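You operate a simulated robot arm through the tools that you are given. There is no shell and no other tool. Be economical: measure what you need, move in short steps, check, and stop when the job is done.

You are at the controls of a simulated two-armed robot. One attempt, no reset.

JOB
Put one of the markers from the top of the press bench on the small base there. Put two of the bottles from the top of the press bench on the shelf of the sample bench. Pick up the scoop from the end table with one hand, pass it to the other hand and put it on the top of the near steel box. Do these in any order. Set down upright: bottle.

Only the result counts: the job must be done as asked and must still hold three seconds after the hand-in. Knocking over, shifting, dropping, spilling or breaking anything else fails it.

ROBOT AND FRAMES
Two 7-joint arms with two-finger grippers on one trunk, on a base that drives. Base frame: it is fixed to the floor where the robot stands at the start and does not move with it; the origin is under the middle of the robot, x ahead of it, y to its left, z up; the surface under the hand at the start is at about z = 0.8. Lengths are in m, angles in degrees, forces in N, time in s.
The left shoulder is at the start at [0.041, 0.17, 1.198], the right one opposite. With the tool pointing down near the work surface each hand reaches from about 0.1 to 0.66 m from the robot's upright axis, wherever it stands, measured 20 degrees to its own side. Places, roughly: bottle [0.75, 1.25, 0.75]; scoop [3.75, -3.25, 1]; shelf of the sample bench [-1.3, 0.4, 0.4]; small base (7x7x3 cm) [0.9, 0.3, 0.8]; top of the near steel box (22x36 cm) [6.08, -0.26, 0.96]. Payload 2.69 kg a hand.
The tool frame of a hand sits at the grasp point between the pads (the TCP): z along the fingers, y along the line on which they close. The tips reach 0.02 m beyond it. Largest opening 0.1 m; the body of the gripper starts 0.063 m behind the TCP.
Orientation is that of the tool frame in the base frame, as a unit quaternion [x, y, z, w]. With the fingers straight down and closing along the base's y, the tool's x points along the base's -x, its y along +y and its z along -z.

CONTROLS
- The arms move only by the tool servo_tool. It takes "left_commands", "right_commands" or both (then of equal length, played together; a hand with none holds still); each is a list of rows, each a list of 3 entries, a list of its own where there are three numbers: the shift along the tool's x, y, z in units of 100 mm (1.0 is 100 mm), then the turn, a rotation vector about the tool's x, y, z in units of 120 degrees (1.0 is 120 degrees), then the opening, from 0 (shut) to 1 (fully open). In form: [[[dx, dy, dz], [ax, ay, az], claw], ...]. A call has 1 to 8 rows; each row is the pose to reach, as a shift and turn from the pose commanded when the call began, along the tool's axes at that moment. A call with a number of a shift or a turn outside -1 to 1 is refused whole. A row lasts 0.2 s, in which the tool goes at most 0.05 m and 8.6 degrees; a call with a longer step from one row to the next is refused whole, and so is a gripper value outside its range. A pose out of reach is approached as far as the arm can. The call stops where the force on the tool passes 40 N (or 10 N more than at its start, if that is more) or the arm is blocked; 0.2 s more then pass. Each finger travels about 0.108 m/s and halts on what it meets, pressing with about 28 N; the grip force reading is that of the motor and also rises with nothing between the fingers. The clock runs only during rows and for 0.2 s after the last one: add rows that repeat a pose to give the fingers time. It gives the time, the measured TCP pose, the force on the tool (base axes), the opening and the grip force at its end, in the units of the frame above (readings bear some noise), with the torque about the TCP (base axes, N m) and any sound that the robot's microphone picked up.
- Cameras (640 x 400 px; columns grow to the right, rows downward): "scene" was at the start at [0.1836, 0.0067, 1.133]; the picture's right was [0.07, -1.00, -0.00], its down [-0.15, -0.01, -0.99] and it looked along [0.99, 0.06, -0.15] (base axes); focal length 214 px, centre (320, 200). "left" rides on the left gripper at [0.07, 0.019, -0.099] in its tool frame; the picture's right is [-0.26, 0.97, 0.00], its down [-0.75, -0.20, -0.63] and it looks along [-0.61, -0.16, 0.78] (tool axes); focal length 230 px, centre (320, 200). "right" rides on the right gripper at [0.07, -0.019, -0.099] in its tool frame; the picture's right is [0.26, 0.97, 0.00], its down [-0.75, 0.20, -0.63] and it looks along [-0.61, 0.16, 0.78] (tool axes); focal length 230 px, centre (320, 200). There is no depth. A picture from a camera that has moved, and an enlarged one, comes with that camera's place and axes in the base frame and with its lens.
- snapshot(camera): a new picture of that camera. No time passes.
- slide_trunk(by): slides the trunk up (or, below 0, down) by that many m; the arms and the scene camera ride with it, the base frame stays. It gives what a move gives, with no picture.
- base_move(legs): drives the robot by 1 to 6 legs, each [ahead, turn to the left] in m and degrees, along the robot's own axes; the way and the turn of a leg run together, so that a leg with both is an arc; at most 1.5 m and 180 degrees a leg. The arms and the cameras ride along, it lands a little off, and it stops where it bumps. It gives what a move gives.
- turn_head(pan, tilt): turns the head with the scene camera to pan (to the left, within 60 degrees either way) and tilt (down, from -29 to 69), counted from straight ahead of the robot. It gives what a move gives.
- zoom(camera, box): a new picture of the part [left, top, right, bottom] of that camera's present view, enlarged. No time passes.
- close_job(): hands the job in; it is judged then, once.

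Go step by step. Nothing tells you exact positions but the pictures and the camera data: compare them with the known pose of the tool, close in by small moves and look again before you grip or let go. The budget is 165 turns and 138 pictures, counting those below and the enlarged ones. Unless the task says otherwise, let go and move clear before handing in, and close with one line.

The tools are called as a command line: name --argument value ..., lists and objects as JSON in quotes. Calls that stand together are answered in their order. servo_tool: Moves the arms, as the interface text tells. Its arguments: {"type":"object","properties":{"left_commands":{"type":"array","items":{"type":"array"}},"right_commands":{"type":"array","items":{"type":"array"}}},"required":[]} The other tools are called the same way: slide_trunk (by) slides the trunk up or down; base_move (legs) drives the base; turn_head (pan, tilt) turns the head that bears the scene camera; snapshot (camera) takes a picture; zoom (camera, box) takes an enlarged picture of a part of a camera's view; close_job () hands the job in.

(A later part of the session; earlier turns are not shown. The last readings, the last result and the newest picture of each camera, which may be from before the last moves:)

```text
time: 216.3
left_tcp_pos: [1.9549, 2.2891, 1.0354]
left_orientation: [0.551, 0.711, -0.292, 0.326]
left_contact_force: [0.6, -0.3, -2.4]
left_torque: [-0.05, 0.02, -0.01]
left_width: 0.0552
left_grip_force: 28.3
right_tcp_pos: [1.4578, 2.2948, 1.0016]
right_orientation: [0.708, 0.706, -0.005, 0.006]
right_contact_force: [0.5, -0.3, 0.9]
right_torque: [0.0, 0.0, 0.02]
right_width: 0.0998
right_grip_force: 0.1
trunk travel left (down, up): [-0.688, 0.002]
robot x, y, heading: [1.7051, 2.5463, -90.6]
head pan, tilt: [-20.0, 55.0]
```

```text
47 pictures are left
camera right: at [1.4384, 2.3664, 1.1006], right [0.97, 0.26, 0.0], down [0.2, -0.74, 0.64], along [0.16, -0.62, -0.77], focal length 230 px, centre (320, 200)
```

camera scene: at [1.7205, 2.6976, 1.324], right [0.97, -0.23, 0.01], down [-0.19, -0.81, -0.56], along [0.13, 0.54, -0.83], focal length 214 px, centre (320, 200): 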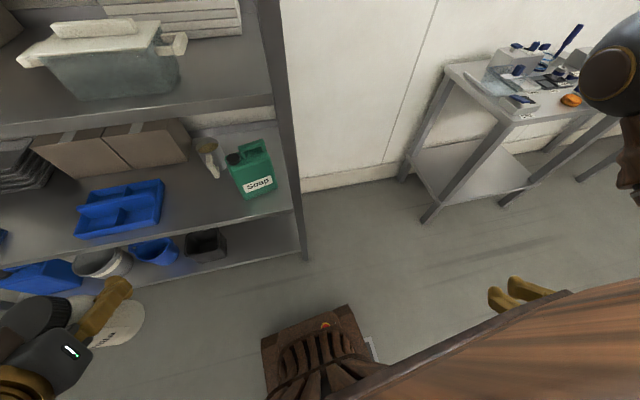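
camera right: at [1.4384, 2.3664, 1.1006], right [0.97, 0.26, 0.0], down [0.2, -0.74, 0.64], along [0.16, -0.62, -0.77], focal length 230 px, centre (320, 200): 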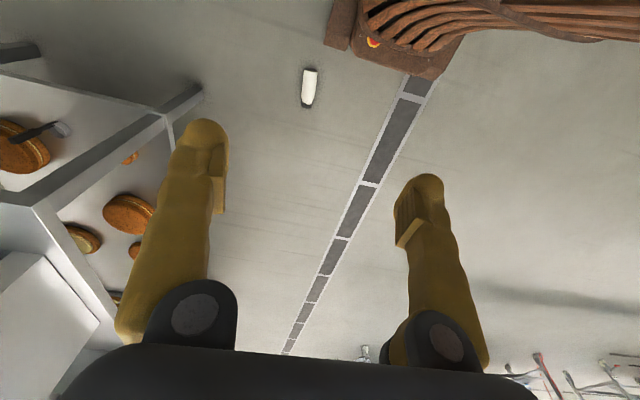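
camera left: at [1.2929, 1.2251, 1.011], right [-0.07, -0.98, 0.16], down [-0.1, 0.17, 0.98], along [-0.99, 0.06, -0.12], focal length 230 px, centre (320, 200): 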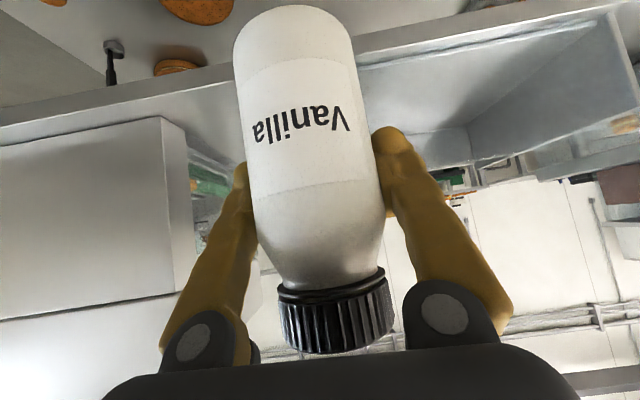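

slide_trunk --by -0.4

slide_trunk --by -0.25

servo_tool --right_commands '[[[-0.3, 0, 0], [0, 0, 0], 1], [[-0.6, 0, 0], [0, 0, 0], 1], [[-0.98, 0, 0.1], [0, 0, 0], 1], [[-0.98, 0, 0.1], [0, 0, 0], 1]]'

servo_tool --right_commands '[[[-0.3, 0, 0.3], [0, 0, 0], 1], [[-0.6, 0, 0.6], [0, 0, 0], 1], [[-0.98, 0, 0.9], [0, 0, 0], 1], [[-0.98, 0, 0.9], [0, 0, 0], 1]]'

snapshot --camera "right"

```text
time: 220.2
left_tcp_pos: [1.9568, 2.2902, 0.6365]
left_orientation: [0.551, 0.71, -0.293, 0.326]
left_contact_force: [0.5, -0.7, -3.6]
left_torque: [-0.06, -0.01, 0.0]
left_width: 0.0553
left_grip_force: 27.6
right_tcp_pos: [1.4558, 2.2953, 0.6028]
right_orientation: [0.708, 0.706, -0.006, 0.006]
right_contact_force: [0.0, -0.3, 0.9]
right_torque: [-0.01, 0.02, 0.02]
right_width: 0.1002
right_grip_force: 0.0
trunk travel left (down, up): [-0.288, 0.402]
robot x, y, heading: [1.7086, 2.5405, -90.6]
head pan, tilt: [-20.0, 55.0]
```

```text
time: 222.8
left_tcp_pos: [1.9556, 2.2912, 0.3869]
left_orientation: [0.551, 0.711, -0.292, 0.326]
left_contact_force: [-0.3, -0.6, -2.7]
left_torque: [-0.05, -0.03, -0.01]
left_width: 0.0554
left_grip_force: 27.9
right_tcp_pos: [1.457, 2.2964, 0.3509]
right_orientation: [0.708, 0.706, -0.006, 0.007]
right_contact_force: [-0.8, -1.3, 0.8]
right_torque: [0.0, 0.01, 0.04]
right_width: 0.1001
right_grip_force: 0.1
trunk travel left (down, up): [-0.038, 0.652]
robot x, y, heading: [1.7066, 2.5417, -90.7]
head pan, tilt: [-20.0, 55.0]
```

```text
time: 223.8
left_tcp_pos: [1.9555, 2.2914, 0.3864]
left_orientation: [0.551, 0.711, -0.292, 0.326]
left_contact_force: [-0.1, 0.1, -3.4]
left_torque: [-0.03, -0.03, -0.01]
left_width: 0.0552
left_grip_force: 27.8
right_tcp_pos: [1.4559, 2.1969, 0.3431]
right_orientation: [0.708, 0.707, -0.006, 0.007]
right_contact_force: [0.3, -0.1, 0.8]
right_torque: [0.0, -0.02, -0.03]
right_width: 0.0998
right_grip_force: 0.1
trunk travel left (down, up): [-0.038, 0.652]
robot x, y, heading: [1.7047, 2.5415, -90.8]
head pan, tilt: [-20.0, 55.0]
```

```text
time: 224.8
left_tcp_pos: [1.955, 2.2911, 0.3859]
left_orientation: [0.551, 0.71, -0.293, 0.326]
left_contact_force: [0.4, -0.2, -2.5]
left_torque: [-0.05, -0.03, 0.0]
left_width: 0.0551
left_grip_force: 28.1
right_tcp_pos: [1.4568, 2.0982, 0.2571]
right_orientation: [0.709, 0.706, -0.006, 0.007]
right_contact_force: [0.2, -0.1, -0.5]
right_torque: [0.0, 0.02, 0.03]
right_width: 0.1001
right_grip_force: 0.1
trunk travel left (down, up): [-0.038, 0.652]
robot x, y, heading: [1.7055, 2.5444, -90.7]
head pan, tilt: [-20.0, 55.0]
```

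```text
46 pictures are left
camera right: at [1.438, 2.1705, 0.3551], right [0.97, 0.26, -0.01], down [0.2, -0.74, 0.64], along [0.16, -0.62, -0.77], focal length 230 px, centre (320, 200)
```

right: 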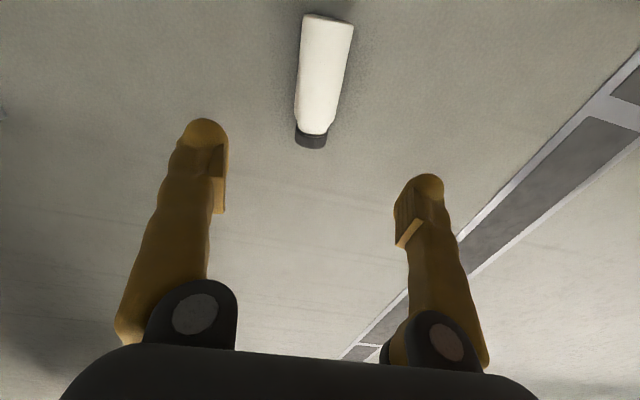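

The bottle's axis is right beneath the hand, rotated 6°. I align the yaw and descend to the floor.

servo_tool --right_commands '[[[0, -0.01, 0.3], [0, 0, -0.025], 1], [[0, -0.01, 0.6], [0, 0, -0.053], 1], [[0.02, -0.01, 0.95], [0, 0, -0.053], 1], [[0.02, -0.01, 0.95], [0, 0, -0.053], 1]]'

servo_tool --right_commands '[[[0, 0, 0.3], [0, 0, 0], 1], [[0, 0, 0.6], [0, 0, 0], 1], [[0, 0, 0.8], [0, 0, 0], 1], [[0, 0, 0.8], [0, 0, 0], 1]]'

snapshot --camera "right"

```text
time: 225.8
left_tcp_pos: [1.955, 2.2901, 0.3857]
left_orientation: [0.551, 0.71, -0.292, 0.327]
left_contact_force: [0.3, 0.2, -3.3]
left_torque: [-0.04, -0.02, -0.02]
left_width: 0.0552
left_grip_force: 28.1
right_tcp_pos: [1.4547, 2.1001, 0.1563]
right_orientation: [0.667, 0.745, -0.007, 0.005]
right_contact_force: [0.1, 0.1, -0.5]
right_torque: [-0.01, 0.01, -0.02]
right_width: 0.1001
right_grip_force: 0.0
trunk travel left (down, up): [-0.038, 0.652]
robot x, y, heading: [1.7049, 2.5448, -90.8]
head pan, tilt: [-20.0, 55.0]
```

```text
time: 226.8
left_tcp_pos: [1.9559, 2.2895, 0.3867]
left_orientation: [0.551, 0.71, -0.293, 0.326]
left_contact_force: [-0.5, 0.7, -3.4]
left_torque: [-0.06, 0.0, 0.0]
left_width: 0.0555
left_grip_force: 27.8
right_tcp_pos: [1.4493, 2.1157, 0.1211]
right_orientation: [0.668, 0.744, -0.005, 0.005]
right_contact_force: [0.2, 1.0, -0.7]
right_torque: [0.05, 0.01, 0.0]
right_width: 0.1
right_grip_force: 0.0
right hand out of reach, approached as far as the arm can: row 1, 2, 3, 4
trunk travel left (down, up): [-0.038, 0.652]
robot x, y, heading: [1.6999, 2.5398, -90.7]
head pan, tilt: [-20.0, 55.0]
```

```text
45 pictures are left
camera right: at [1.423, 2.1854, 0.2201], right [0.93, 0.36, -0.01], down [0.28, -0.71, 0.64], along [0.23, -0.6, -0.77], focal length 230 px, centre (320, 200)
```

right: 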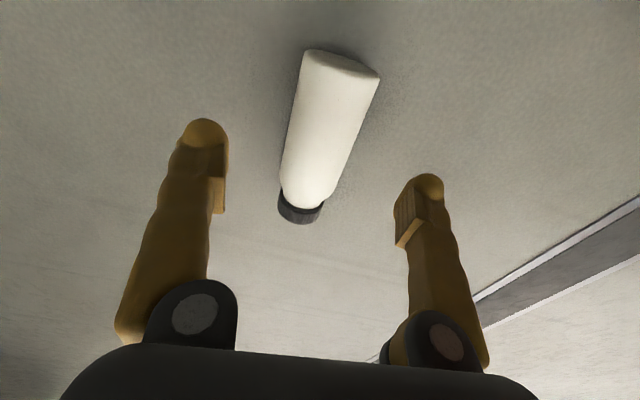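

Slightly out of reach. I drive 12 cm nearer, bring the hand back over the bottle, and use the last trunk travel.

base_move --legs '[[0.13, 0]]'

servo_tool --right_commands '[[[0.3, 0, 0], [0, 0, 0], 1], [[0.6, 0, 0], [0, 0, 0], 1], [[0.9, 0, 0], [0, 0, 0], 1], [[0.9, 0, 0], [0, 0, 0], 1]]'

slide_trunk --by -0.034

snapshot --camera "right"

```text
time: 228.0
left_tcp_pos: [1.9535, 2.2033, 0.3944]
left_orientation: [0.547, 0.705, -0.304, 0.333]
left_contact_force: [-0.5, 0.0, -2.4]
left_torque: [-0.04, 0.0, 0.04]
left_width: 0.0554
left_grip_force: 28.5
right_tcp_pos: [1.4469, 2.0106, 0.1229]
right_orientation: [0.668, 0.744, -0.019, 0.017]
right_contact_force: [-1.0, 0.3, -0.6]
right_torque: [0.01, 0.02, -0.03]
right_width: 0.0998
right_grip_force: 0.1
trunk travel left (down, up): [-0.038, 0.652]
robot x, y, heading: [1.7044, 2.4422, -90.5]
head pan, tilt: [-20.0, 55.0]
stopped in leg 1: the robot was blocked; the commanded pose is now the measured one
```

```text
time: 229.0
left_tcp_pos: [1.9547, 2.2036, 0.394]
left_orientation: [0.546, 0.705, -0.304, 0.335]
left_contact_force: [0.6, 0.3, -2.9]
left_torque: [-0.05, -0.01, -0.01]
left_width: 0.0552
left_grip_force: 28.5
right_tcp_pos: [1.4358, 2.102, 0.1213]
right_orientation: [0.668, 0.744, -0.019, 0.017]
right_contact_force: [0.5, 0.3, -0.6]
right_torque: [0.02, 0.03, 0.03]
right_width: 0.1
right_grip_force: 0.0
trunk travel left (down, up): [-0.038, 0.652]
robot x, y, heading: [1.7034, 2.4435, -90.9]
head pan, tilt: [-20.0, 55.0]
```

```text
time: 229.7
left_tcp_pos: [1.954, 2.2041, 0.3601]
left_orientation: [0.546, 0.705, -0.305, 0.334]
left_contact_force: [0.0, 0.5, -2.6]
left_torque: [0.0, 0.01, 0.02]
left_width: 0.0555
left_grip_force: 28.0
right_tcp_pos: [1.4357, 2.1042, 0.0879]
right_orientation: [0.668, 0.744, -0.02, 0.016]
right_contact_force: [-0.3, -0.4, 0.2]
right_torque: [0.02, -0.01, 0.01]
right_width: 0.0999
right_grip_force: 0.1
trunk travel left (down, up): [-0.004, 0.686]
robot x, y, heading: [1.7077, 2.4454, -90.7]
head pan, tilt: [-20.0, 55.0]
```

```text
44 pictures are left
camera right: at [1.4097, 2.1754, 0.1842], right [0.93, 0.36, -0.02], down [0.28, -0.69, 0.66], along [0.23, -0.62, -0.75], focal length 230 px, centre (320, 200)
```

right: 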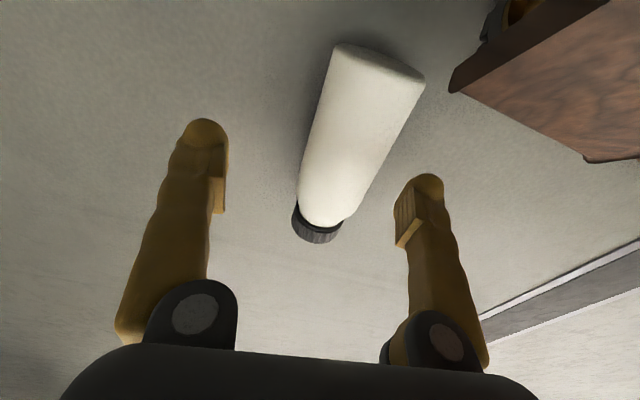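

servo_tool --right_commands '[[[-0.1, 0.11, 0], [0, 0.012, 0], 1], [[-0.19, 0.22, 0], [0, 0.024, 0], 1], [[-0.19, 0.22, 0.2], [0, 0.024, 0], 1], [[-0.19, 0.22, 0.4], [0, 0.024, 0], 1], [[-0.19, 0.22, 0.54], [0, 0.024, 0], 1], [[-0.19, 0.22, 0.54], [0, 0.024, 0], 1]]'

snapshot --camera "right"

```text
time: 231.1
left_tcp_pos: [1.9541, 2.2032, 0.359]
left_orientation: [0.546, 0.705, -0.304, 0.334]
left_contact_force: [0.3, -0.6, -2.3]
left_torque: [-0.01, -0.01, -0.02]
left_width: 0.0552
left_grip_force: 27.8
right_tcp_pos: [1.4579, 2.0868, 0.0431]
right_orientation: [0.668, 0.744, -0.001, -0.004]
right_contact_force: [-0.5, -0.8, -1.1]
right_torque: [0.01, 0.02, -0.03]
right_width: 0.1001
right_grip_force: 0.1
right hand out of reach, approached as far as the arm can: row 5, 6
trunk travel left (down, up): [-0.004, 0.686]
robot x, y, heading: [1.7039, 2.4447, -90.8]
head pan, tilt: [-20.0, 55.0]
```

```text
43 pictures are left
camera right: at [1.4323, 2.1535, 0.1424], right [0.93, 0.36, -0.01], down [0.28, -0.73, 0.63], along [0.22, -0.58, -0.78], focal length 230 px, centre (320, 200)
```

right: 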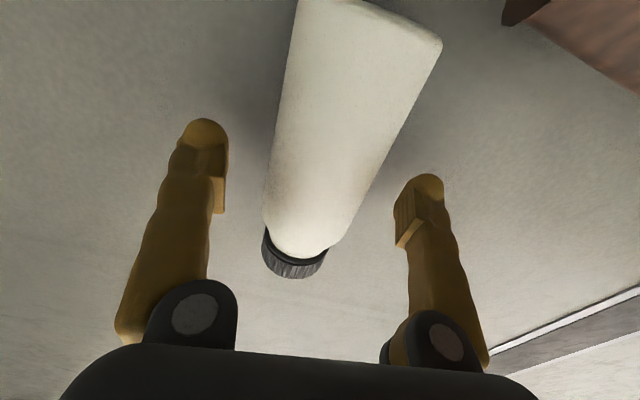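

base_move --legs '[[0.045, 0]]'

servo_tool --right_commands '[[[0.15, 0, 0], [0, 0, 0], 1], [[0.3, 0, 0], [0, 0, 0], 1], [[0.45, 0.02, 0.06], [0, 0, 0], 1], [[0.45, 0.02, 0.14], [0, 0, 0], 1], [[0.45, 0.02, 0.14], [0, 0, 0], 1]]'

snapshot --camera "right"

```text
time: 232.0
left_tcp_pos: [1.9528, 2.1597, 0.3594]
left_orientation: [0.546, 0.705, -0.305, 0.334]
left_contact_force: [0.0, -0.2, -2.6]
left_torque: [-0.05, -0.03, -0.01]
left_width: 0.0552
left_grip_force: 27.7
right_tcp_pos: [1.4586, 2.0417, 0.0422]
right_orientation: [0.668, 0.744, -0.002, -0.004]
right_contact_force: [0.4, -0.5, 0.4]
right_torque: [-0.02, -0.01, 0.0]
right_width: 0.1
right_grip_force: 0.1
trunk travel left (down, up): [-0.004, 0.686]
robot x, y, heading: [1.7093, 2.3991, -91.1]
head pan, tilt: [-20.0, 55.0]
```

```text
time: 233.2
left_tcp_pos: [1.9528, 2.1659, 0.3623]
left_orientation: [0.545, 0.705, -0.306, 0.335]
left_contact_force: [-0.3, 0.1, -2.9]
left_torque: [-0.04, 0.01, 0.0]
left_width: 0.0554
left_grip_force: 28.3
right_tcp_pos: [1.4517, 2.0848, 0.0318]
right_orientation: [0.668, 0.744, -0.009, 0.002]
right_contact_force: [-0.3, 0.3, 0.8]
right_torque: [0.02, 0.0, -0.02]
right_width: 0.1002
right_grip_force: 0.0
trunk travel left (down, up): [-0.004, 0.686]
robot x, y, heading: [1.7015, 2.4007, -90.8]
head pan, tilt: [-20.0, 55.0]
```

```text
42 pictures are left
camera right: at [1.4269, 2.1537, 0.1302], right [0.93, 0.36, -0.01], down [0.28, -0.72, 0.64], along [0.22, -0.6, -0.77], focal length 230 px, centre (320, 200)
```

right: 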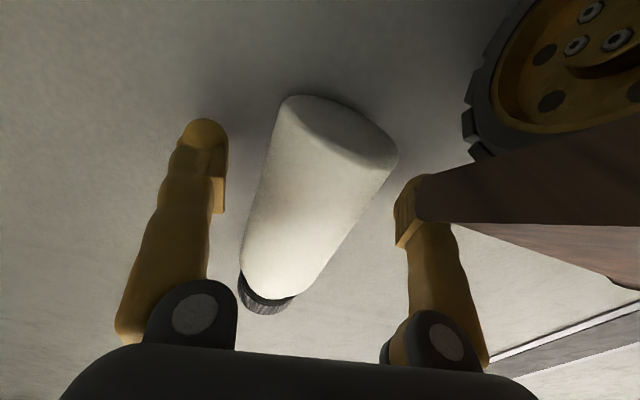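

The bottle has been nudged ~4 cm along its axis. I move the hand forward 3 cm and close.

servo_tool --right_commands '[[[-0.15, 0, 0], [0, 0, 0], 1], [[-0.3, 0, 0.02], [0, 0, 0], 1], [[-0.3, 0, 0.02], [0, 0, 0], 1]]'

servo_tool --right_commands '[[[0, 0, 0], [0, 0, 0], 0.5], [[0, 0, 0], [0, 0, 0], 0.1], [[0, 0, 0], [0, 0, 0], 0], [[0, 0, 0], [0, 0, 0], 0], [[0, 0, 0], [0, 0, 0], 0]]'

snapshot --camera "right"

```text
time: 234.0
left_tcp_pos: [1.9538, 2.1648, 0.3606]
left_orientation: [0.545, 0.705, -0.306, 0.336]
left_contact_force: [0.7, -0.3, -2.1]
left_torque: [-0.03, -0.01, 0.03]
left_width: 0.0555
left_grip_force: 28.2
right_tcp_pos: [1.4555, 2.057, 0.0336]
right_orientation: [0.668, 0.744, -0.007, 0.001]
right_contact_force: [0.0, 0.1, 0.3]
right_torque: [0.0, 0.01, 0.0]
right_width: 0.1
right_grip_force: 0.0
right hand out of reach, approached as far as the arm can: row 2, 3
trunk travel left (down, up): [-0.004, 0.686]
robot x, y, heading: [1.701, 2.3989, -91.0]
head pan, tilt: [-20.0, 55.0]
```

```text
time: 235.2
left_tcp_pos: [1.9532, 2.1656, 0.3613]
left_orientation: [0.545, 0.705, -0.305, 0.335]
left_contact_force: [0.2, -0.7, -2.1]
left_torque: [-0.04, -0.04, 0.0]
left_width: 0.0552
left_grip_force: 28.2
right_tcp_pos: [1.4554, 2.0558, 0.0333]
right_orientation: [0.668, 0.744, -0.007, 0.002]
right_contact_force: [-0.4, -3.2, 0.1]
right_torque: [-0.04, 0.03, -0.13]
right_width: 0.0569
right_grip_force: 28.6
trunk travel left (down, up): [-0.004, 0.686]
robot x, y, heading: [1.7031, 2.3971, -90.9]
head pan, tilt: [-20.0, 55.0]
```

```text
41 pictures are left
camera right: at [1.4292, 2.1252, 0.132], right [0.93, 0.36, -0.01], down [0.28, -0.72, 0.64], along [0.22, -0.6, -0.77], focal length 230 px, centre (320, 200)
```

right: 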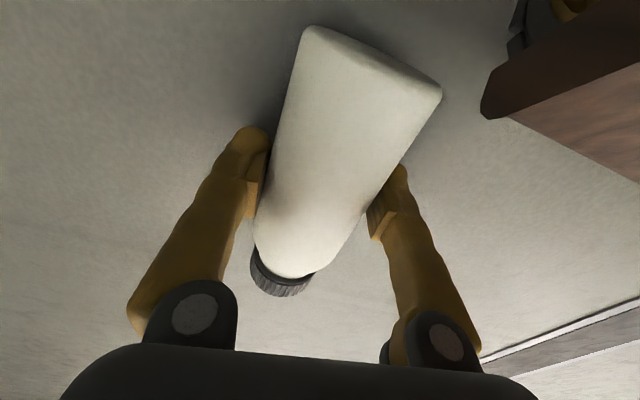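

Gripped. I lift with the trunk, then tilt the tool to horizontal so that the bottle comes upright.

slide_trunk --by 0.4

servo_tool --right_commands '[[[0, 0, -0.1], [0, -0.06, 0], 0], [[0, 0, -0.2], [0, -0.12, 0], 0], [[0, 0, -0.3], [0, -0.18, 0], 0], [[0, 0, -0.4], [0, -0.24, 0], 0], [[0, 0, -0.5], [0, -0.3, 0], 0], [[0, 0, -0.6], [0, -0.36, 0], 0], [[0, 0, -0.6], [0, -0.36, 0], 0]]'

servo_tool --right_commands '[[[0, 0, 0], [0, -0.06, 0], 0], [[0, 0, 0], [0, -0.12, 0], 0], [[0, 0, 0], [0, -0.18, 0], 0], [[0, 0, 0], [0, -0.24, 0], 0], [[0, 0, 0], [0, -0.3, 0], 0], [[0, 0, 0], [0, -0.35, 0], 0], [[0, 0, 0], [0, -0.35, 0], 0]]'

snapshot --camera "right"

```text
time: 239.1
left_tcp_pos: [1.9547, 2.1673, 0.7589]
left_orientation: [0.547, 0.708, -0.3, 0.331]
left_contact_force: [1.1, 0.3, -2.1]
left_torque: [-0.04, -0.03, 0.01]
left_width: 0.055
left_grip_force: 27.5
right_tcp_pos: [1.4546, 2.0547, 0.4305]
right_orientation: [0.668, 0.744, -0.007, 0.002]
right_contact_force: [0.3, -0.1, -3.2]
right_torque: [0.05, -0.01, 0.0]
right_width: 0.0556
right_grip_force: 28.4
trunk travel left (down, up): [-0.404, 0.286]
robot x, y, heading: [1.7035, 2.3967, -90.8]
head pan, tilt: [-20.0, 55.0]
```

```text
time: 240.7
left_tcp_pos: [1.9537, 2.1668, 0.7585]
left_orientation: [0.547, 0.709, -0.299, 0.33]
left_contact_force: [0.1, 0.1, -2.9]
left_torque: [-0.05, 0.0, 0.0]
left_width: 0.0552
left_grip_force: 28.0
right_tcp_pos: [1.4549, 2.0598, 0.4972]
right_orientation: [0.619, 0.69, -0.253, 0.276]
right_contact_force: [-0.2, 0.8, -3.4]
right_torque: [0.04, -0.02, -0.04]
right_width: 0.0554
right_grip_force: 27.9
trunk travel left (down, up): [-0.404, 0.286]
robot x, y, heading: [1.7024, 2.405, -90.8]
head pan, tilt: [-20.0, 55.0]
```

```text
time: 242.3
left_tcp_pos: [1.9535, 2.1658, 0.7579]
left_orientation: [0.546, 0.709, -0.299, 0.331]
left_contact_force: [0.7, -1.0, -2.6]
left_torque: [-0.03, 0.01, 0.02]
left_width: 0.0551
left_grip_force: 27.6
right_tcp_pos: [1.4534, 2.0669, 0.5484]
right_orientation: [0.486, 0.547, -0.458, 0.506]
right_contact_force: [0.1, 0.7, -3.1]
right_torque: [0.03, -0.04, -0.01]
right_width: 0.0554
right_grip_force: 27.6
right hand out of reach, approached as far as the arm can: row 4, 5, 6, 7
trunk travel left (down, up): [-0.404, 0.286]
robot x, y, heading: [1.7023, 2.4035, -90.9]
head pan, tilt: [-20.0, 55.0]
```

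```text
40 pictures are left
camera right: at [1.4236, 2.1688, 0.4855], right [0.96, 0.12, -0.27], down [0.14, 0.6, 0.79], along [0.25, -0.79, 0.55], focal length 230 px, centre (320, 200)
```

right: 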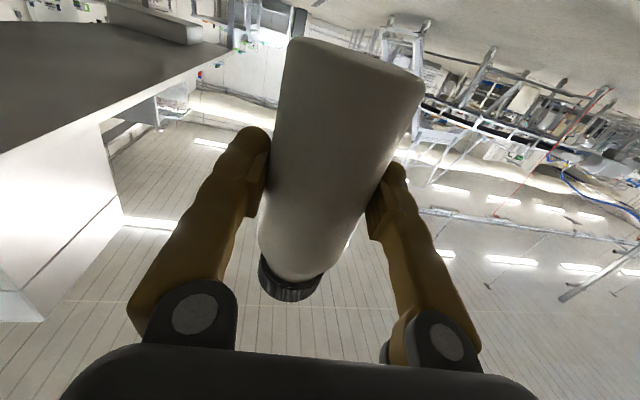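

Both bottles are held upright. I raise the trunk and turn to face -x, to look at the route around the press end of the bench.

slide_trunk --by 0.2

base_move --legs '[[0, -30], [0, -30], [0, -29]]'

turn_head --pan 0 --tilt 20

snapshot --camera "scene"

```text
time: 244.4
left_tcp_pos: [1.9536, 2.1679, 0.9573]
left_orientation: [0.548, 0.711, -0.296, 0.328]
left_contact_force: [-0.4, -1.3, -2.0]
left_torque: [-0.06, 0.0, 0.03]
left_width: 0.0556
left_grip_force: 28.2
right_tcp_pos: [1.4537, 2.0674, 0.7465]
right_orientation: [0.486, 0.546, -0.458, 0.506]
right_contact_force: [-0.4, -0.3, -2.5]
right_torque: [0.01, 0.02, 0.01]
right_width: 0.0553
right_grip_force: 27.8
trunk travel left (down, up): [-0.604, 0.086]
robot x, y, heading: [1.7021, 2.3968, -90.8]
head pan, tilt: [-20.0, 55.0]
```

```text
time: 249.3
left_tcp_pos: [1.4755, 2.1437, 0.9598]
left_orientation: [0.885, 0.124, -0.448, 0.027]
left_contact_force: [0.0, -0.3, -3.0]
left_torque: [-0.03, 0.04, 0.0]
left_width: 0.0551
left_grip_force: 27.9
right_tcp_pos: [1.3674, 2.6402, 0.7468]
right_orientation: [0.729, 0.049, -0.681, 0.04]
right_contact_force: [-0.3, 0.3, -4.5]
right_torque: [-0.02, -0.04, 0.01]
right_width: 0.0553
right_grip_force: 28.1
trunk travel left (down, up): [-0.604, 0.086]
robot x, y, heading: [1.7037, 2.3923, -179.4]
head pan, tilt: [-20.0, 55.0]
```

```text
time: 250.3
left_tcp_pos: [1.4999, 2.1398, 0.9525]
left_orientation: [0.896, 0.131, -0.423, 0.033]
left_contact_force: [0.0, 0.2, -3.0]
left_torque: [0.0, 0.02, -0.01]
left_width: 0.0555
left_grip_force: 27.8
right_tcp_pos: [1.3778, 2.6411, 0.7491]
right_orientation: [0.724, 0.05, -0.687, 0.04]
right_contact_force: [0.0, -0.6, -2.7]
right_torque: [0.01, -0.02, 0.03]
right_width: 0.0555
right_grip_force: 27.8
trunk travel left (down, up): [-0.604, 0.086]
robot x, y, heading: [1.7017, 2.3901, -179.5]
head pan, tilt: [0.0, 20.0]
```

```text
39 pictures are left
camera scene: at [1.5192, 2.3912, 1.2914], right [-0.01, 1.0, 0.0], down [0.36, 0.0, -0.93], along [-0.93, -0.01, -0.36], focal length 214 px, centre (320, 200)
```

scene: 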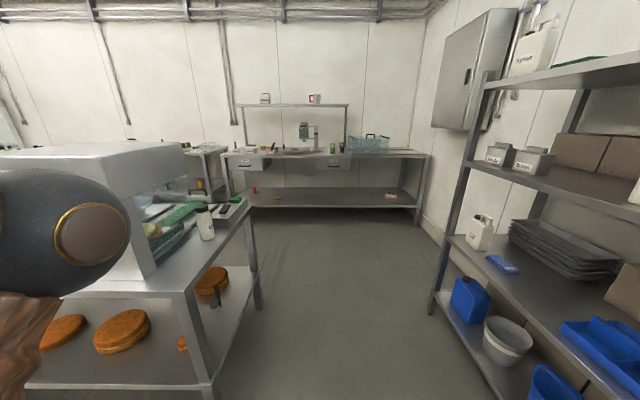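

The passage between the bench end and the rack is free. I drive through.

base_move --legs '[[1.4, -1]]'

```text
time: 257.2
left_tcp_pos: [0.114, 2.1633, 0.9529]
left_orientation: [0.899, 0.114, -0.422, 0.027]
left_contact_force: [0.4, -0.1, -3.4]
left_torque: [-0.02, 0.02, -0.02]
left_width: 0.0554
left_grip_force: 28.2
right_tcp_pos: [0.0101, 2.6663, 0.7481]
right_orientation: [0.724, 0.037, -0.688, 0.029]
right_contact_force: [-0.5, -0.6, -4.0]
right_torque: [-0.01, -0.03, 0.03]
right_width: 0.0552
right_grip_force: 28.0
trunk travel left (down, up): [-0.604, 0.086]
robot x, y, heading: [0.3259, 2.4025, 178.5]
head pan, tilt: [0.0, 20.0]
```

base_move --legs '[[0.58, 0]]'

base_move --legs '[[0, 31], [0, 30], [0, 30]]'

snapshot --camera "scene"

```text
time: 260.6
left_tcp_pos: [-0.4501, 2.1745, 0.9451]
left_orientation: [0.908, 0.123, -0.398, 0.034]
left_contact_force: [-0.4, -0.3, -3.9]
left_torque: [0.01, 0.0, 0.01]
left_width: 0.0551
left_grip_force: 27.8
right_tcp_pos: [-0.5702, 2.6798, 0.7497]
right_orientation: [0.72, 0.038, -0.693, 0.027]
right_contact_force: [0.3, 0.7, -2.6]
right_torque: [-0.02, -0.03, 0.04]
right_width: 0.0552
right_grip_force: 27.9
trunk travel left (down, up): [-0.604, 0.086]
robot x, y, heading: [-0.2624, 2.4205, 178.6]
head pan, tilt: [0.0, 20.0]
```

```text
time: 261.4
left_tcp_pos: [-0.3703, 2.156, 0.9346]
left_orientation: [0.919, 0.159, -0.354, 0.067]
left_contact_force: [0.0, 0.6, -2.4]
left_torque: [0.0, 0.1, -0.04]
left_width: 0.0553
left_grip_force: 28.2
right_tcp_pos: [-0.5412, 2.6672, 0.7591]
right_orientation: [-0.702, -0.056, 0.709, -0.042]
right_contact_force: [0.1, 0.1, -3.2]
right_torque: [0.02, 0.02, 0.0]
right_width: 0.0553
right_grip_force: 27.7
trunk travel left (down, up): [-0.604, 0.086]
robot x, y, heading: [-0.2666, 2.4228, -179.2]
head pan, tilt: [0.0, 20.0]
stopped in leg 1: the robot was blocked; the commanded pose is now the measured one
```

```text
38 pictures are left
camera scene: at [-0.4455, 2.4181, 1.2918], right [-0.02, 1.0, 0.0], down [0.36, 0.01, -0.93], along [-0.93, -0.01, -0.36], focal length 214 px, centre (320, 200)
```

scene: 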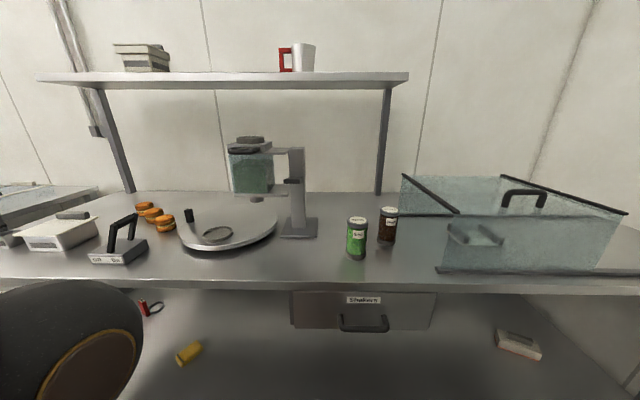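

servo_tool --left_commands '[[[-0.25, -0.12, 0.22], [0, 0, 0], 0], [[-0.5, -0.24, 0.44], [0, 0, 0], 0], [[-0.75, -0.36, 0.66], [0, 0, 0], 0], [[-0.98, -0.48, 0.88], [0, -0.02, 0], 0], [[-0.98, -0.48, 0.88], [0, -0.02, 0], 0]]'

base_move --legs '[[0, 45], [0, 44]]'

```text
time: 262.6
left_tcp_pos: [-0.5231, 2.1665, 0.9498]
left_orientation: [0.902, 0.15, -0.401, 0.058]
left_contact_force: [-0.2, 0.0, -3.1]
left_torque: [-0.01, 0.01, -0.02]
left_width: 0.0553
left_grip_force: 27.6
right_tcp_pos: [-0.5438, 2.6684, 0.759]
right_orientation: [-0.702, -0.056, 0.709, -0.043]
right_contact_force: [0.2, -0.6, -3.4]
right_torque: [0.01, -0.01, 0.01]
right_width: 0.0554
right_grip_force: 27.9
trunk travel left (down, up): [-0.604, 0.086]
robot x, y, heading: [-0.2669, 2.4246, -179.1]
head pan, tilt: [0.0, 20.0]
```

```text
time: 267.2
left_tcp_pos: [-0.0078, 2.1626, 0.9496]
left_orientation: [0.533, 0.742, -0.244, 0.325]
left_contact_force: [0.1, 0.5, -2.7]
left_torque: [-0.04, -0.02, 0.03]
left_width: 0.0553
left_grip_force: 28.5
right_tcp_pos: [-0.5125, 2.144, 0.758]
right_orientation: [0.458, 0.534, -0.472, 0.531]
right_contact_force: [-0.5, 0.7, -3.9]
right_torque: [0.03, 0.03, 0.02]
right_width: 0.0551
right_grip_force: 27.0
trunk travel left (down, up): [-0.604, 0.086]
robot x, y, heading: [-0.271, 2.4233, -89.3]
head pan, tilt: [0.0, 20.0]
```

base_move --legs '[[1.1, -3]]'

snapshot --camera "scene"

```text
time: 272.8
left_tcp_pos: [-0.0413, 1.0733, 0.9538]
left_orientation: [0.553, 0.725, -0.258, 0.32]
left_contact_force: [0.1, 0.1, -2.8]
left_torque: [-0.02, 0.02, -0.02]
left_width: 0.0553
left_grip_force: 27.4
right_tcp_pos: [-0.5443, 1.0805, 0.7618]
right_orientation: [0.469, 0.518, -0.491, 0.52]
right_contact_force: [0.0, -0.2, -2.5]
right_torque: [0.05, -0.01, -0.02]
right_width: 0.0556
right_grip_force: 27.9
trunk travel left (down, up): [-0.604, 0.086]
robot x, y, heading: [-0.29, 1.3316, -92.7]
head pan, tilt: [0.0, 20.0]
```

```text
37 pictures are left
camera scene: at [-0.2953, 1.1478, 1.2915], right [-1.0, 0.04, 0.0], down [0.02, 0.36, -0.93], along [-0.04, -0.93, -0.36], focal length 214 px, centre (320, 200)
```

scene: 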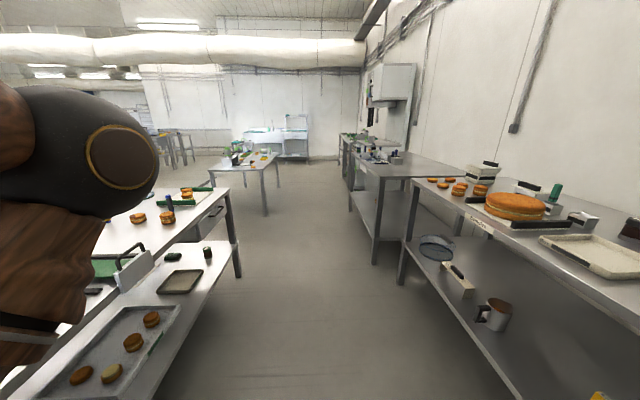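

The sample bench is on the right: its shelf (z≈0.385, front edge x≈-1.0) has a free strip along the front. I drive on to y≈0.33 and turn to face it.

base_move --legs '[[1.0, 3]]'

base_move --legs '[[0, -45], [0, -45]]'

```text
time: 278.1
left_tcp_pos: [-0.0567, 0.0793, 0.957]
left_orientation: [0.535, 0.734, -0.257, 0.33]
left_contact_force: [-0.1, -0.9, -2.9]
left_torque: [-0.01, -0.04, 0.01]
left_width: 0.0554
left_grip_force: 27.9
right_tcp_pos: [-0.5587, 0.0629, 0.7643]
right_orientation: [0.453, 0.523, -0.486, 0.534]
right_contact_force: [-0.1, -0.4, -3.6]
right_torque: [0.09, -0.01, -0.01]
right_width: 0.055
right_grip_force: 28.0
trunk travel left (down, up): [-0.604, 0.086]
robot x, y, heading: [-0.3125, 0.3144, -90.5]
head pan, tilt: [0.0, 20.0]
```

```text
time: 282.7
left_tcp_pos: [-0.5331, 0.0566, 0.9627]
left_orientation: [0.894, 0.144, -0.422, 0.051]
left_contact_force: [0.3, 0.5, -3.4]
left_torque: [-0.03, 0.05, -0.02]
left_width: 0.0553
left_grip_force: 28.1
right_tcp_pos: [-0.5532, 0.5601, 0.7679]
right_orientation: [-0.685, -0.051, 0.726, -0.036]
right_contact_force: [0.1, 0.2, -3.4]
right_torque: [0.02, 0.0, 0.0]
right_width: 0.0553
right_grip_force: 28.1
trunk travel left (down, up): [-0.604, 0.086]
robot x, y, heading: [-0.3166, 0.3132, -179.9]
head pan, tilt: [0.0, 20.0]
```

Facing the shelf. I lower the trunk, correct both tilts and look at the shelf edge.

slide_trunk --by -0.26

servo_tool --right_commands '[[[0, 0, 0], [0, 0.014, 0], 0], [[0, 0, 0], [0, 0.028, 0], 0], [[0, 0, 0], [0, 0.028, 0], 0]]' --left_commands '[[[0, 0, 0], [0, 0.022, 0], 0], [[0, 0, 0], [0, 0.044, 0], 0], [[0, 0, 0], [0, 0.044, 0], 0]]'

turn_head --pan -10 --tilt 30

snapshot --camera "scene"

```text
time: 285.4
left_tcp_pos: [-0.5187, 0.0569, 0.7059]
left_orientation: [0.891, 0.144, -0.429, 0.05]
left_contact_force: [0.3, 0.2, -2.9]
left_torque: [0.04, 0.05, 0.01]
left_width: 0.0551
left_grip_force: 28.0
right_tcp_pos: [-0.5411, 0.5585, 0.511]
right_orientation: [-0.679, -0.051, 0.732, -0.035]
right_contact_force: [0.7, 0.1, -3.7]
right_torque: [0.0, 0.0, -0.03]
right_width: 0.0554
right_grip_force: 28.1
trunk travel left (down, up): [-0.344, 0.346]
robot x, y, heading: [-0.312, 0.3131, -179.8]
head pan, tilt: [0.0, 20.0]
```

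```text
time: 286.2
left_tcp_pos: [-0.5178, 0.0572, 0.706]
left_orientation: [0.909, 0.146, -0.387, 0.044]
left_contact_force: [-0.4, 0.2, -2.5]
left_torque: [-0.03, 0.04, 0.01]
left_width: 0.0554
left_grip_force: 27.7
right_tcp_pos: [-0.5407, 0.5599, 0.5105]
right_orientation: [-0.7, -0.053, 0.711, -0.035]
right_contact_force: [0.2, -0.7, -3.6]
right_torque: [-0.01, -0.01, -0.04]
right_width: 0.0551
right_grip_force: 27.3
trunk travel left (down, up): [-0.344, 0.346]
robot x, y, heading: [-0.313, 0.3109, -179.9]
head pan, tilt: [0.0, 20.0]
```

```text
time: 286.9
left_tcp_pos: [-0.518, 0.055, 0.7056]
left_orientation: [0.909, 0.146, -0.388, 0.043]
left_contact_force: [-0.1, 0.0, -3.6]
left_torque: [0.0, 0.06, -0.03]
left_width: 0.0553
left_grip_force: 27.4
right_tcp_pos: [-0.5425, 0.5592, 0.5109]
right_orientation: [-0.7, -0.052, 0.711, -0.034]
right_contact_force: [-0.1, -0.1, -4.0]
right_torque: [-0.02, 0.0, -0.01]
right_width: 0.0552
right_grip_force: 27.9
trunk travel left (down, up): [-0.344, 0.346]
robot x, y, heading: [-0.3101, 0.3084, -179.9]
head pan, tilt: [-10.0, 30.0]
```

```text
36 pictures are left
camera scene: at [-0.4885, 0.3245, 1.0156], right [0.17, 0.99, 0.0], down [0.51, -0.08, -0.86], along [-0.85, 0.15, -0.51], focal length 214 px, centre (320, 200)
```

scene: 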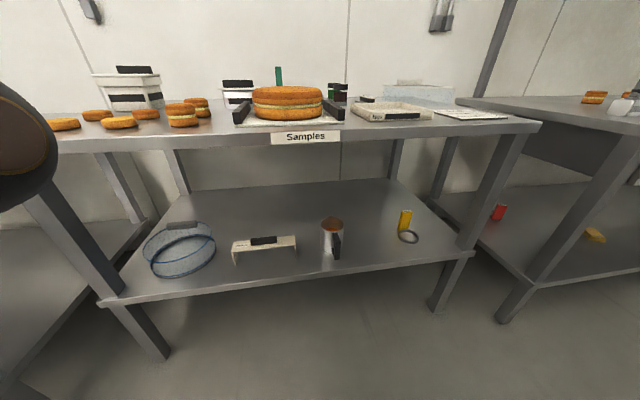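

The "Samples" sign confirms the bench. Spots: right bottle at (-1.11,0.64), left bottle at (-1.065,0.05). I drive 25 cm closer.

base_move --legs '[[0.25, 0]]'

servo_tool --right_commands '[[[0, -0.2, 0.3], [0, 0, 0], 0], [[0, -0.4, 0.6], [0, 0, 0], 0], [[0, -0.6, 0.9], [0, 0, 0], 0], [[0, -0.6, 0.9], [0, 0, 0], 0]]'

snapshot --camera "right"

```text
time: 288.7
left_tcp_pos: [-0.7622, 0.0541, 0.7055]
left_orientation: [0.909, 0.15, -0.387, 0.045]
left_contact_force: [-1.5, 0.3, -2.8]
left_torque: [0.02, 0.02, 0.02]
left_width: 0.0551
left_grip_force: 27.9
right_tcp_pos: [-0.7906, 0.5562, 0.5119]
right_orientation: [-0.7, -0.055, 0.711, -0.037]
right_contact_force: [-1.2, -0.4, -3.6]
right_torque: [0.02, -0.02, -0.02]
right_width: 0.0551
right_grip_force: 27.9
trunk travel left (down, up): [-0.344, 0.346]
robot x, y, heading: [-0.5621, 0.3048, -179.3]
head pan, tilt: [-10.0, 30.0]
```

```text
time: 289.7
left_tcp_pos: [-0.7537, 0.0538, 0.7086]
left_orientation: [0.906, 0.149, -0.394, 0.043]
left_contact_force: [-0.6, 0.6, -2.9]
left_torque: [-0.03, 0.03, -0.03]
left_width: 0.0552
left_grip_force: 27.9
right_tcp_pos: [-0.8795, 0.6051, 0.5168]
right_orientation: [-0.694, -0.055, 0.717, -0.037]
right_contact_force: [-0.1, 0.1, -3.3]
right_torque: [0.01, -0.04, 0.02]
right_width: 0.0551
right_grip_force: 28.1
trunk travel left (down, up): [-0.344, 0.346]
robot x, y, heading: [-0.5565, 0.3066, -179.5]
head pan, tilt: [-10.0, 30.0]
```

```text
35 pictures are left
camera right: at [-0.7863, 0.6388, 0.4456], right [0.12, -0.95, -0.29], down [0.67, -0.13, 0.73], along [-0.73, -0.28, 0.63], focal length 230 px, centre (320, 200)
```

right: 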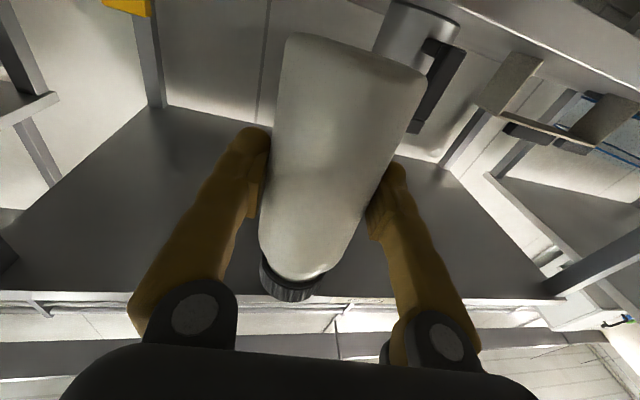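

The hand's camera hangs 7 cm below the TCP, so I keep it outside the shelf edge: target x=-1.08. I advance.

servo_tool --right_commands '[[[0, -0.08, 0.25], [0, 0.008, 0], 0], [[0, -0.15, 0.5], [0, 0.016, 0], 0], [[0.02, -0.23, 0.75], [0, 0.016, 0], 0], [[0.03, -0.3, 0.97], [0, 0.016, 0], 0]]'

servo_tool --right_commands '[[[0, -0.08, 0.25], [0, 0, 0], 0], [[0, -0.15, 0.5], [0, 0, 0], 0], [[0, -0.23, 0.75], [0, 0, 0], 0], [[0, -0.3, 0.97], [0, 0, 0], 0], [[0, -0.3, 0.97], [0, 0, 0], 0]]'

snapshot --camera "scene"

```text
time: 290.7
left_tcp_pos: [-0.7535, 0.0544, 0.7085]
left_orientation: [0.906, 0.15, -0.395, 0.044]
left_contact_force: [0.2, 0.3, -2.9]
left_torque: [0.01, 0.07, -0.02]
left_width: 0.0551
left_grip_force: 28.2
right_tcp_pos: [-0.9763, 0.6211, 0.5248]
right_orientation: [0.706, 0.056, -0.705, 0.036]
right_contact_force: [-0.4, -0.1, -4.1]
right_torque: [0.0, -0.06, 0.04]
right_width: 0.0548
right_grip_force: 28.0
right hand out of reach, approached as far as the arm can: row 3, 4
trunk travel left (down, up): [-0.344, 0.346]
robot x, y, heading: [-0.5618, 0.311, -179.1]
head pan, tilt: [-10.0, 30.0]
```

```text
time: 291.9
left_tcp_pos: [-0.7536, 0.0534, 0.7075]
left_orientation: [0.906, 0.15, -0.394, 0.043]
left_contact_force: [0.6, 0.5, -2.4]
left_torque: [-0.02, 0.03, 0.0]
left_width: 0.0548
left_grip_force: 27.5
right_tcp_pos: [-1.0489, 0.6289, 0.5534]
right_orientation: [0.706, 0.057, -0.705, 0.036]
right_contact_force: [0.3, 0.3, -3.5]
right_torque: [-0.03, 0.01, 0.0]
right_width: 0.0551
right_grip_force: 28.1
right hand out of reach, approached as far as the arm can: row 1, 2, 3, 4, 5
trunk travel left (down, up): [-0.344, 0.346]
robot x, y, heading: [-0.5637, 0.3107, -179.3]
head pan, tilt: [-10.0, 30.0]
```

```text
34 pictures are left
camera scene: at [-0.7368, 0.3215, 1.0155], right [0.16, 0.99, 0.0], down [0.51, -0.08, -0.86], along [-0.85, 0.14, -0.51], focal length 214 px, centre (320, 200)
```

scene: 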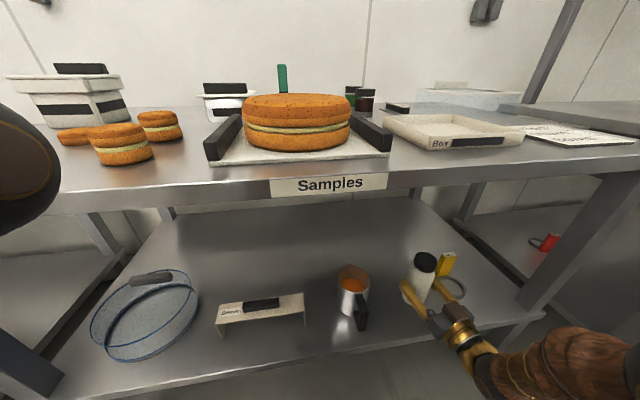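

Reach is short by a few cm; I drive 3.5 cm ahead and lower with the trunk.

base_move --legs '[[0.035, 0]]'

slide_trunk --by -0.085

snapshot --camera "scene"

```text
time: 292.8
left_tcp_pos: [-0.789, 0.0532, 0.7091]
left_orientation: [0.906, 0.15, -0.394, 0.043]
left_contact_force: [0.1, 0.8, -3.0]
left_torque: [-0.01, 0.05, 0.05]
left_width: 0.0552
left_grip_force: 28.3
right_tcp_pos: [-1.0846, 0.6291, 0.5534]
right_orientation: [0.706, 0.055, -0.705, 0.035]
right_contact_force: [-0.7, 0.6, -2.8]
right_torque: [0.03, -0.01, 0.0]
right_width: 0.0554
right_grip_force: 28.5
trunk travel left (down, up): [-0.344, 0.346]
robot x, y, heading: [-0.5986, 0.3088, -179.4]
head pan, tilt: [-10.0, 30.0]
```

```text
time: 293.5
left_tcp_pos: [-0.76, 0.0512, 0.6543]
left_orientation: [0.909, 0.158, -0.381, 0.052]
left_contact_force: [0.0, 1.5, -2.8]
left_torque: [-0.06, 0.0, 0.04]
left_width: 0.0554
left_grip_force: 27.6
right_tcp_pos: [-1.0719, 0.6322, 0.5055]
right_orientation: [-0.688, -0.057, 0.722, -0.037]
right_contact_force: [-1.2, 0.6, -3.7]
right_torque: [0.01, -0.03, 0.02]
right_width: 0.055
right_grip_force: 27.5
trunk travel left (down, up): [-0.291, 0.399]
robot x, y, heading: [-0.5965, 0.3077, -179.3]
head pan, tilt: [-10.0, 30.0]
stopped: the force on the tool passed its limit at 152 N (the readings are from after the stop); the commanded pose is now the measured one
```

```text
33 pictures are left
camera scene: at [-0.7721, 0.3226, 0.9617], right [0.16, 0.99, 0.0], down [0.51, -0.08, -0.86], along [-0.84, 0.14, -0.52], focal length 214 px, centre (320, 200)
```

scene: 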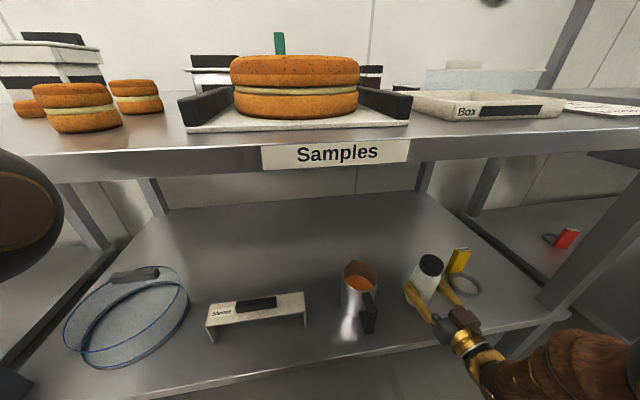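

zoom --camera "scene" --box '[370, 220, 570, 380]'

slide_trunk --by -0.03

```text
2.50 times, centred on (470, 300) of scene
camera zoom: at [-0.7721, 0.3226, 0.9617], right [0.16, 0.99, 0.0], down [0.51, -0.08, -0.86], along [-0.84, 0.14, -0.52], focal length 536 px, centre (-55, -50)
```

zoom: 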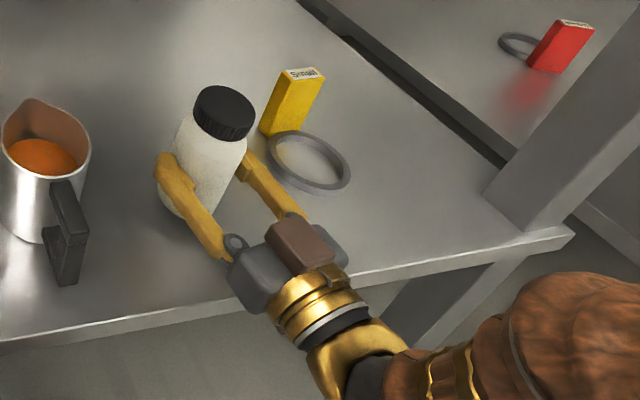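

```text
time: 294.2
left_tcp_pos: [-0.74, 0.0481, 0.6198]
left_orientation: [0.915, 0.164, -0.365, 0.058]
left_contact_force: [0.2, 0.5, -3.1]
left_torque: [-0.05, 0.05, 0.04]
left_width: 0.0553
left_grip_force: 28.0
right_tcp_pos: [-1.0672, 0.6345, 0.4828]
right_orientation: [-0.677, -0.055, 0.733, -0.035]
right_contact_force: [1.4, 0.2, 0.0]
right_torque: [0.0, -0.13, 0.05]
right_width: 0.0552
right_grip_force: 28.0
trunk travel left (down, up): [-0.263, 0.427]
robot x, y, heading: [-0.5944, 0.3062, -179.7]
head pan, tilt: [-10.0, 30.0]
stopped: the force on the tool passed its limit at 46 N (the readings are from after the stop); the commanded pose is now the measured one
```

The right force reading dropped from -3.5 to 0 N: the bottle stands on the shelf. I level it with a small correction.

servo_tool --right_commands '[[[-0.04, 0, 0], [0, 0.018, 0], 0], [[-0.04, 0, 0], [0, 0.037, 0], 0], [[-0.02, 0, 0], [0, 0.037, 0], 0]]'

zoom --camera "scene" --box '[370, 220, 570, 380]'

```text
time: 295.0
left_tcp_pos: [-0.7415, 0.0483, 0.6211]
left_orientation: [0.915, 0.163, -0.366, 0.057]
left_contact_force: [-0.4, -0.2, -3.0]
left_torque: [-0.03, 0.07, 0.01]
left_width: 0.055
left_grip_force: 28.3
right_tcp_pos: [-1.0646, 0.6331, 0.4905]
right_orientation: [-0.705, -0.058, 0.706, -0.033]
right_contact_force: [0.3, 0.0, -3.0]
right_torque: [-0.01, 0.01, 0.01]
right_width: 0.0549
right_grip_force: 27.7
trunk travel left (down, up): [-0.263, 0.427]
robot x, y, heading: [-0.5987, 0.3064, -179.3]
head pan, tilt: [-10.0, 30.0]
```

```text
2.50 times, centred on (470, 300) of scene
camera zoom: at [-0.7706, 0.3212, 0.9346], right [0.16, 0.99, 0.0], down [0.51, -0.08, -0.86], along [-0.85, 0.14, -0.51], focal length 536 px, centre (-55, -50)
```

zoom: 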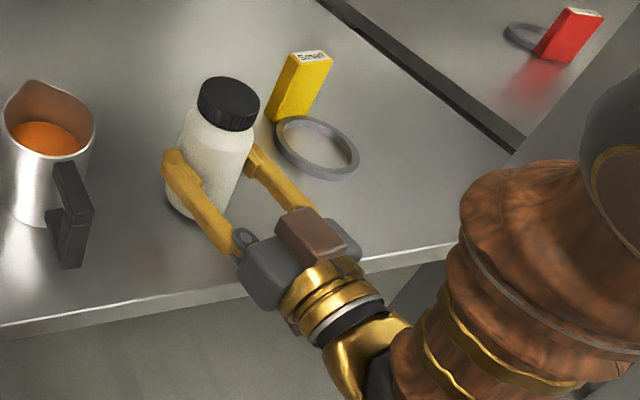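

Level now, about 7 mm above the shelf. I lower gently until contact.

servo_tool --right_commands '[[[0.03, 0, 0], [0, 0, 0], 0], [[0.06, 0, 0], [0, 0, 0], 0], [[0.08, 0, 0], [0, 0, 0], 0]]'

```text
time: 295.8
left_tcp_pos: [-0.7418, 0.0482, 0.6225]
left_orientation: [0.914, 0.164, -0.366, 0.057]
left_contact_force: [0.1, -0.1, -3.5]
left_torque: [0.0, 0.07, -0.02]
left_width: 0.055
left_grip_force: 27.3
right_tcp_pos: [-1.0642, 0.6322, 0.4834]
right_orientation: [-0.704, -0.058, 0.707, -0.034]
right_contact_force: [5.2, 1.2, 9.9]
right_torque: [-0.18, -0.33, 0.1]
right_width: 0.0547
right_grip_force: 27.9
trunk travel left (down, up): [-0.263, 0.427]
robot x, y, heading: [-0.5985, 0.309, -179.1]
head pan, tilt: [-10.0, 30.0]
```

Contact (≈10 N up). I open the right fingers slowly.

servo_tool --right_commands '[[[-0.02, 0, 0], [0, 0, 0], 0.4], [[-0.02, 0, 0], [0, 0, 0], 0.6], [[-0.02, 0, 0], [0, 0, 0], 0.75], [[-0.02, 0, 0], [0, 0, 0], 0.85], [[-0.02, 0, 0], [0, 0, 0], 0.85]]'

zoom --camera "scene" --box '[370, 220, 570, 380]'

```text
time: 297.0
left_tcp_pos: [-0.7428, 0.0483, 0.6218]
left_orientation: [0.914, 0.163, -0.366, 0.058]
left_contact_force: [-0.2, 0.1, -3.1]
left_torque: [-0.02, 0.05, -0.02]
left_width: 0.0548
left_grip_force: 27.9
right_tcp_pos: [-1.0659, 0.6313, 0.4844]
right_orientation: [-0.705, -0.057, 0.706, -0.033]
right_contact_force: [0.1, -0.3, 0.4]
right_torque: [0.0, 0.03, 0.0]
right_width: 0.0848
right_grip_force: 0.1
trunk travel left (down, up): [-0.263, 0.427]
robot x, y, heading: [-0.5987, 0.3064, -179.1]
head pan, tilt: [-10.0, 30.0]
```

```text
2.50 times, centred on (470, 300) of scene
camera zoom: at [-0.7705, 0.3211, 0.9347], right [0.16, 0.99, 0.0], down [0.51, -0.08, -0.86], along [-0.85, 0.14, -0.51], focal length 536 px, centre (-55, -50)
```

zoom: 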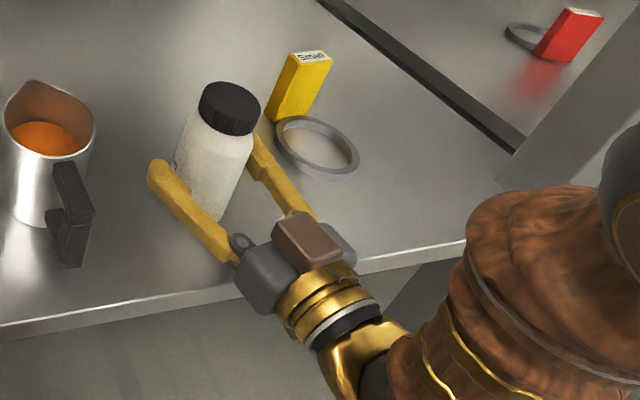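

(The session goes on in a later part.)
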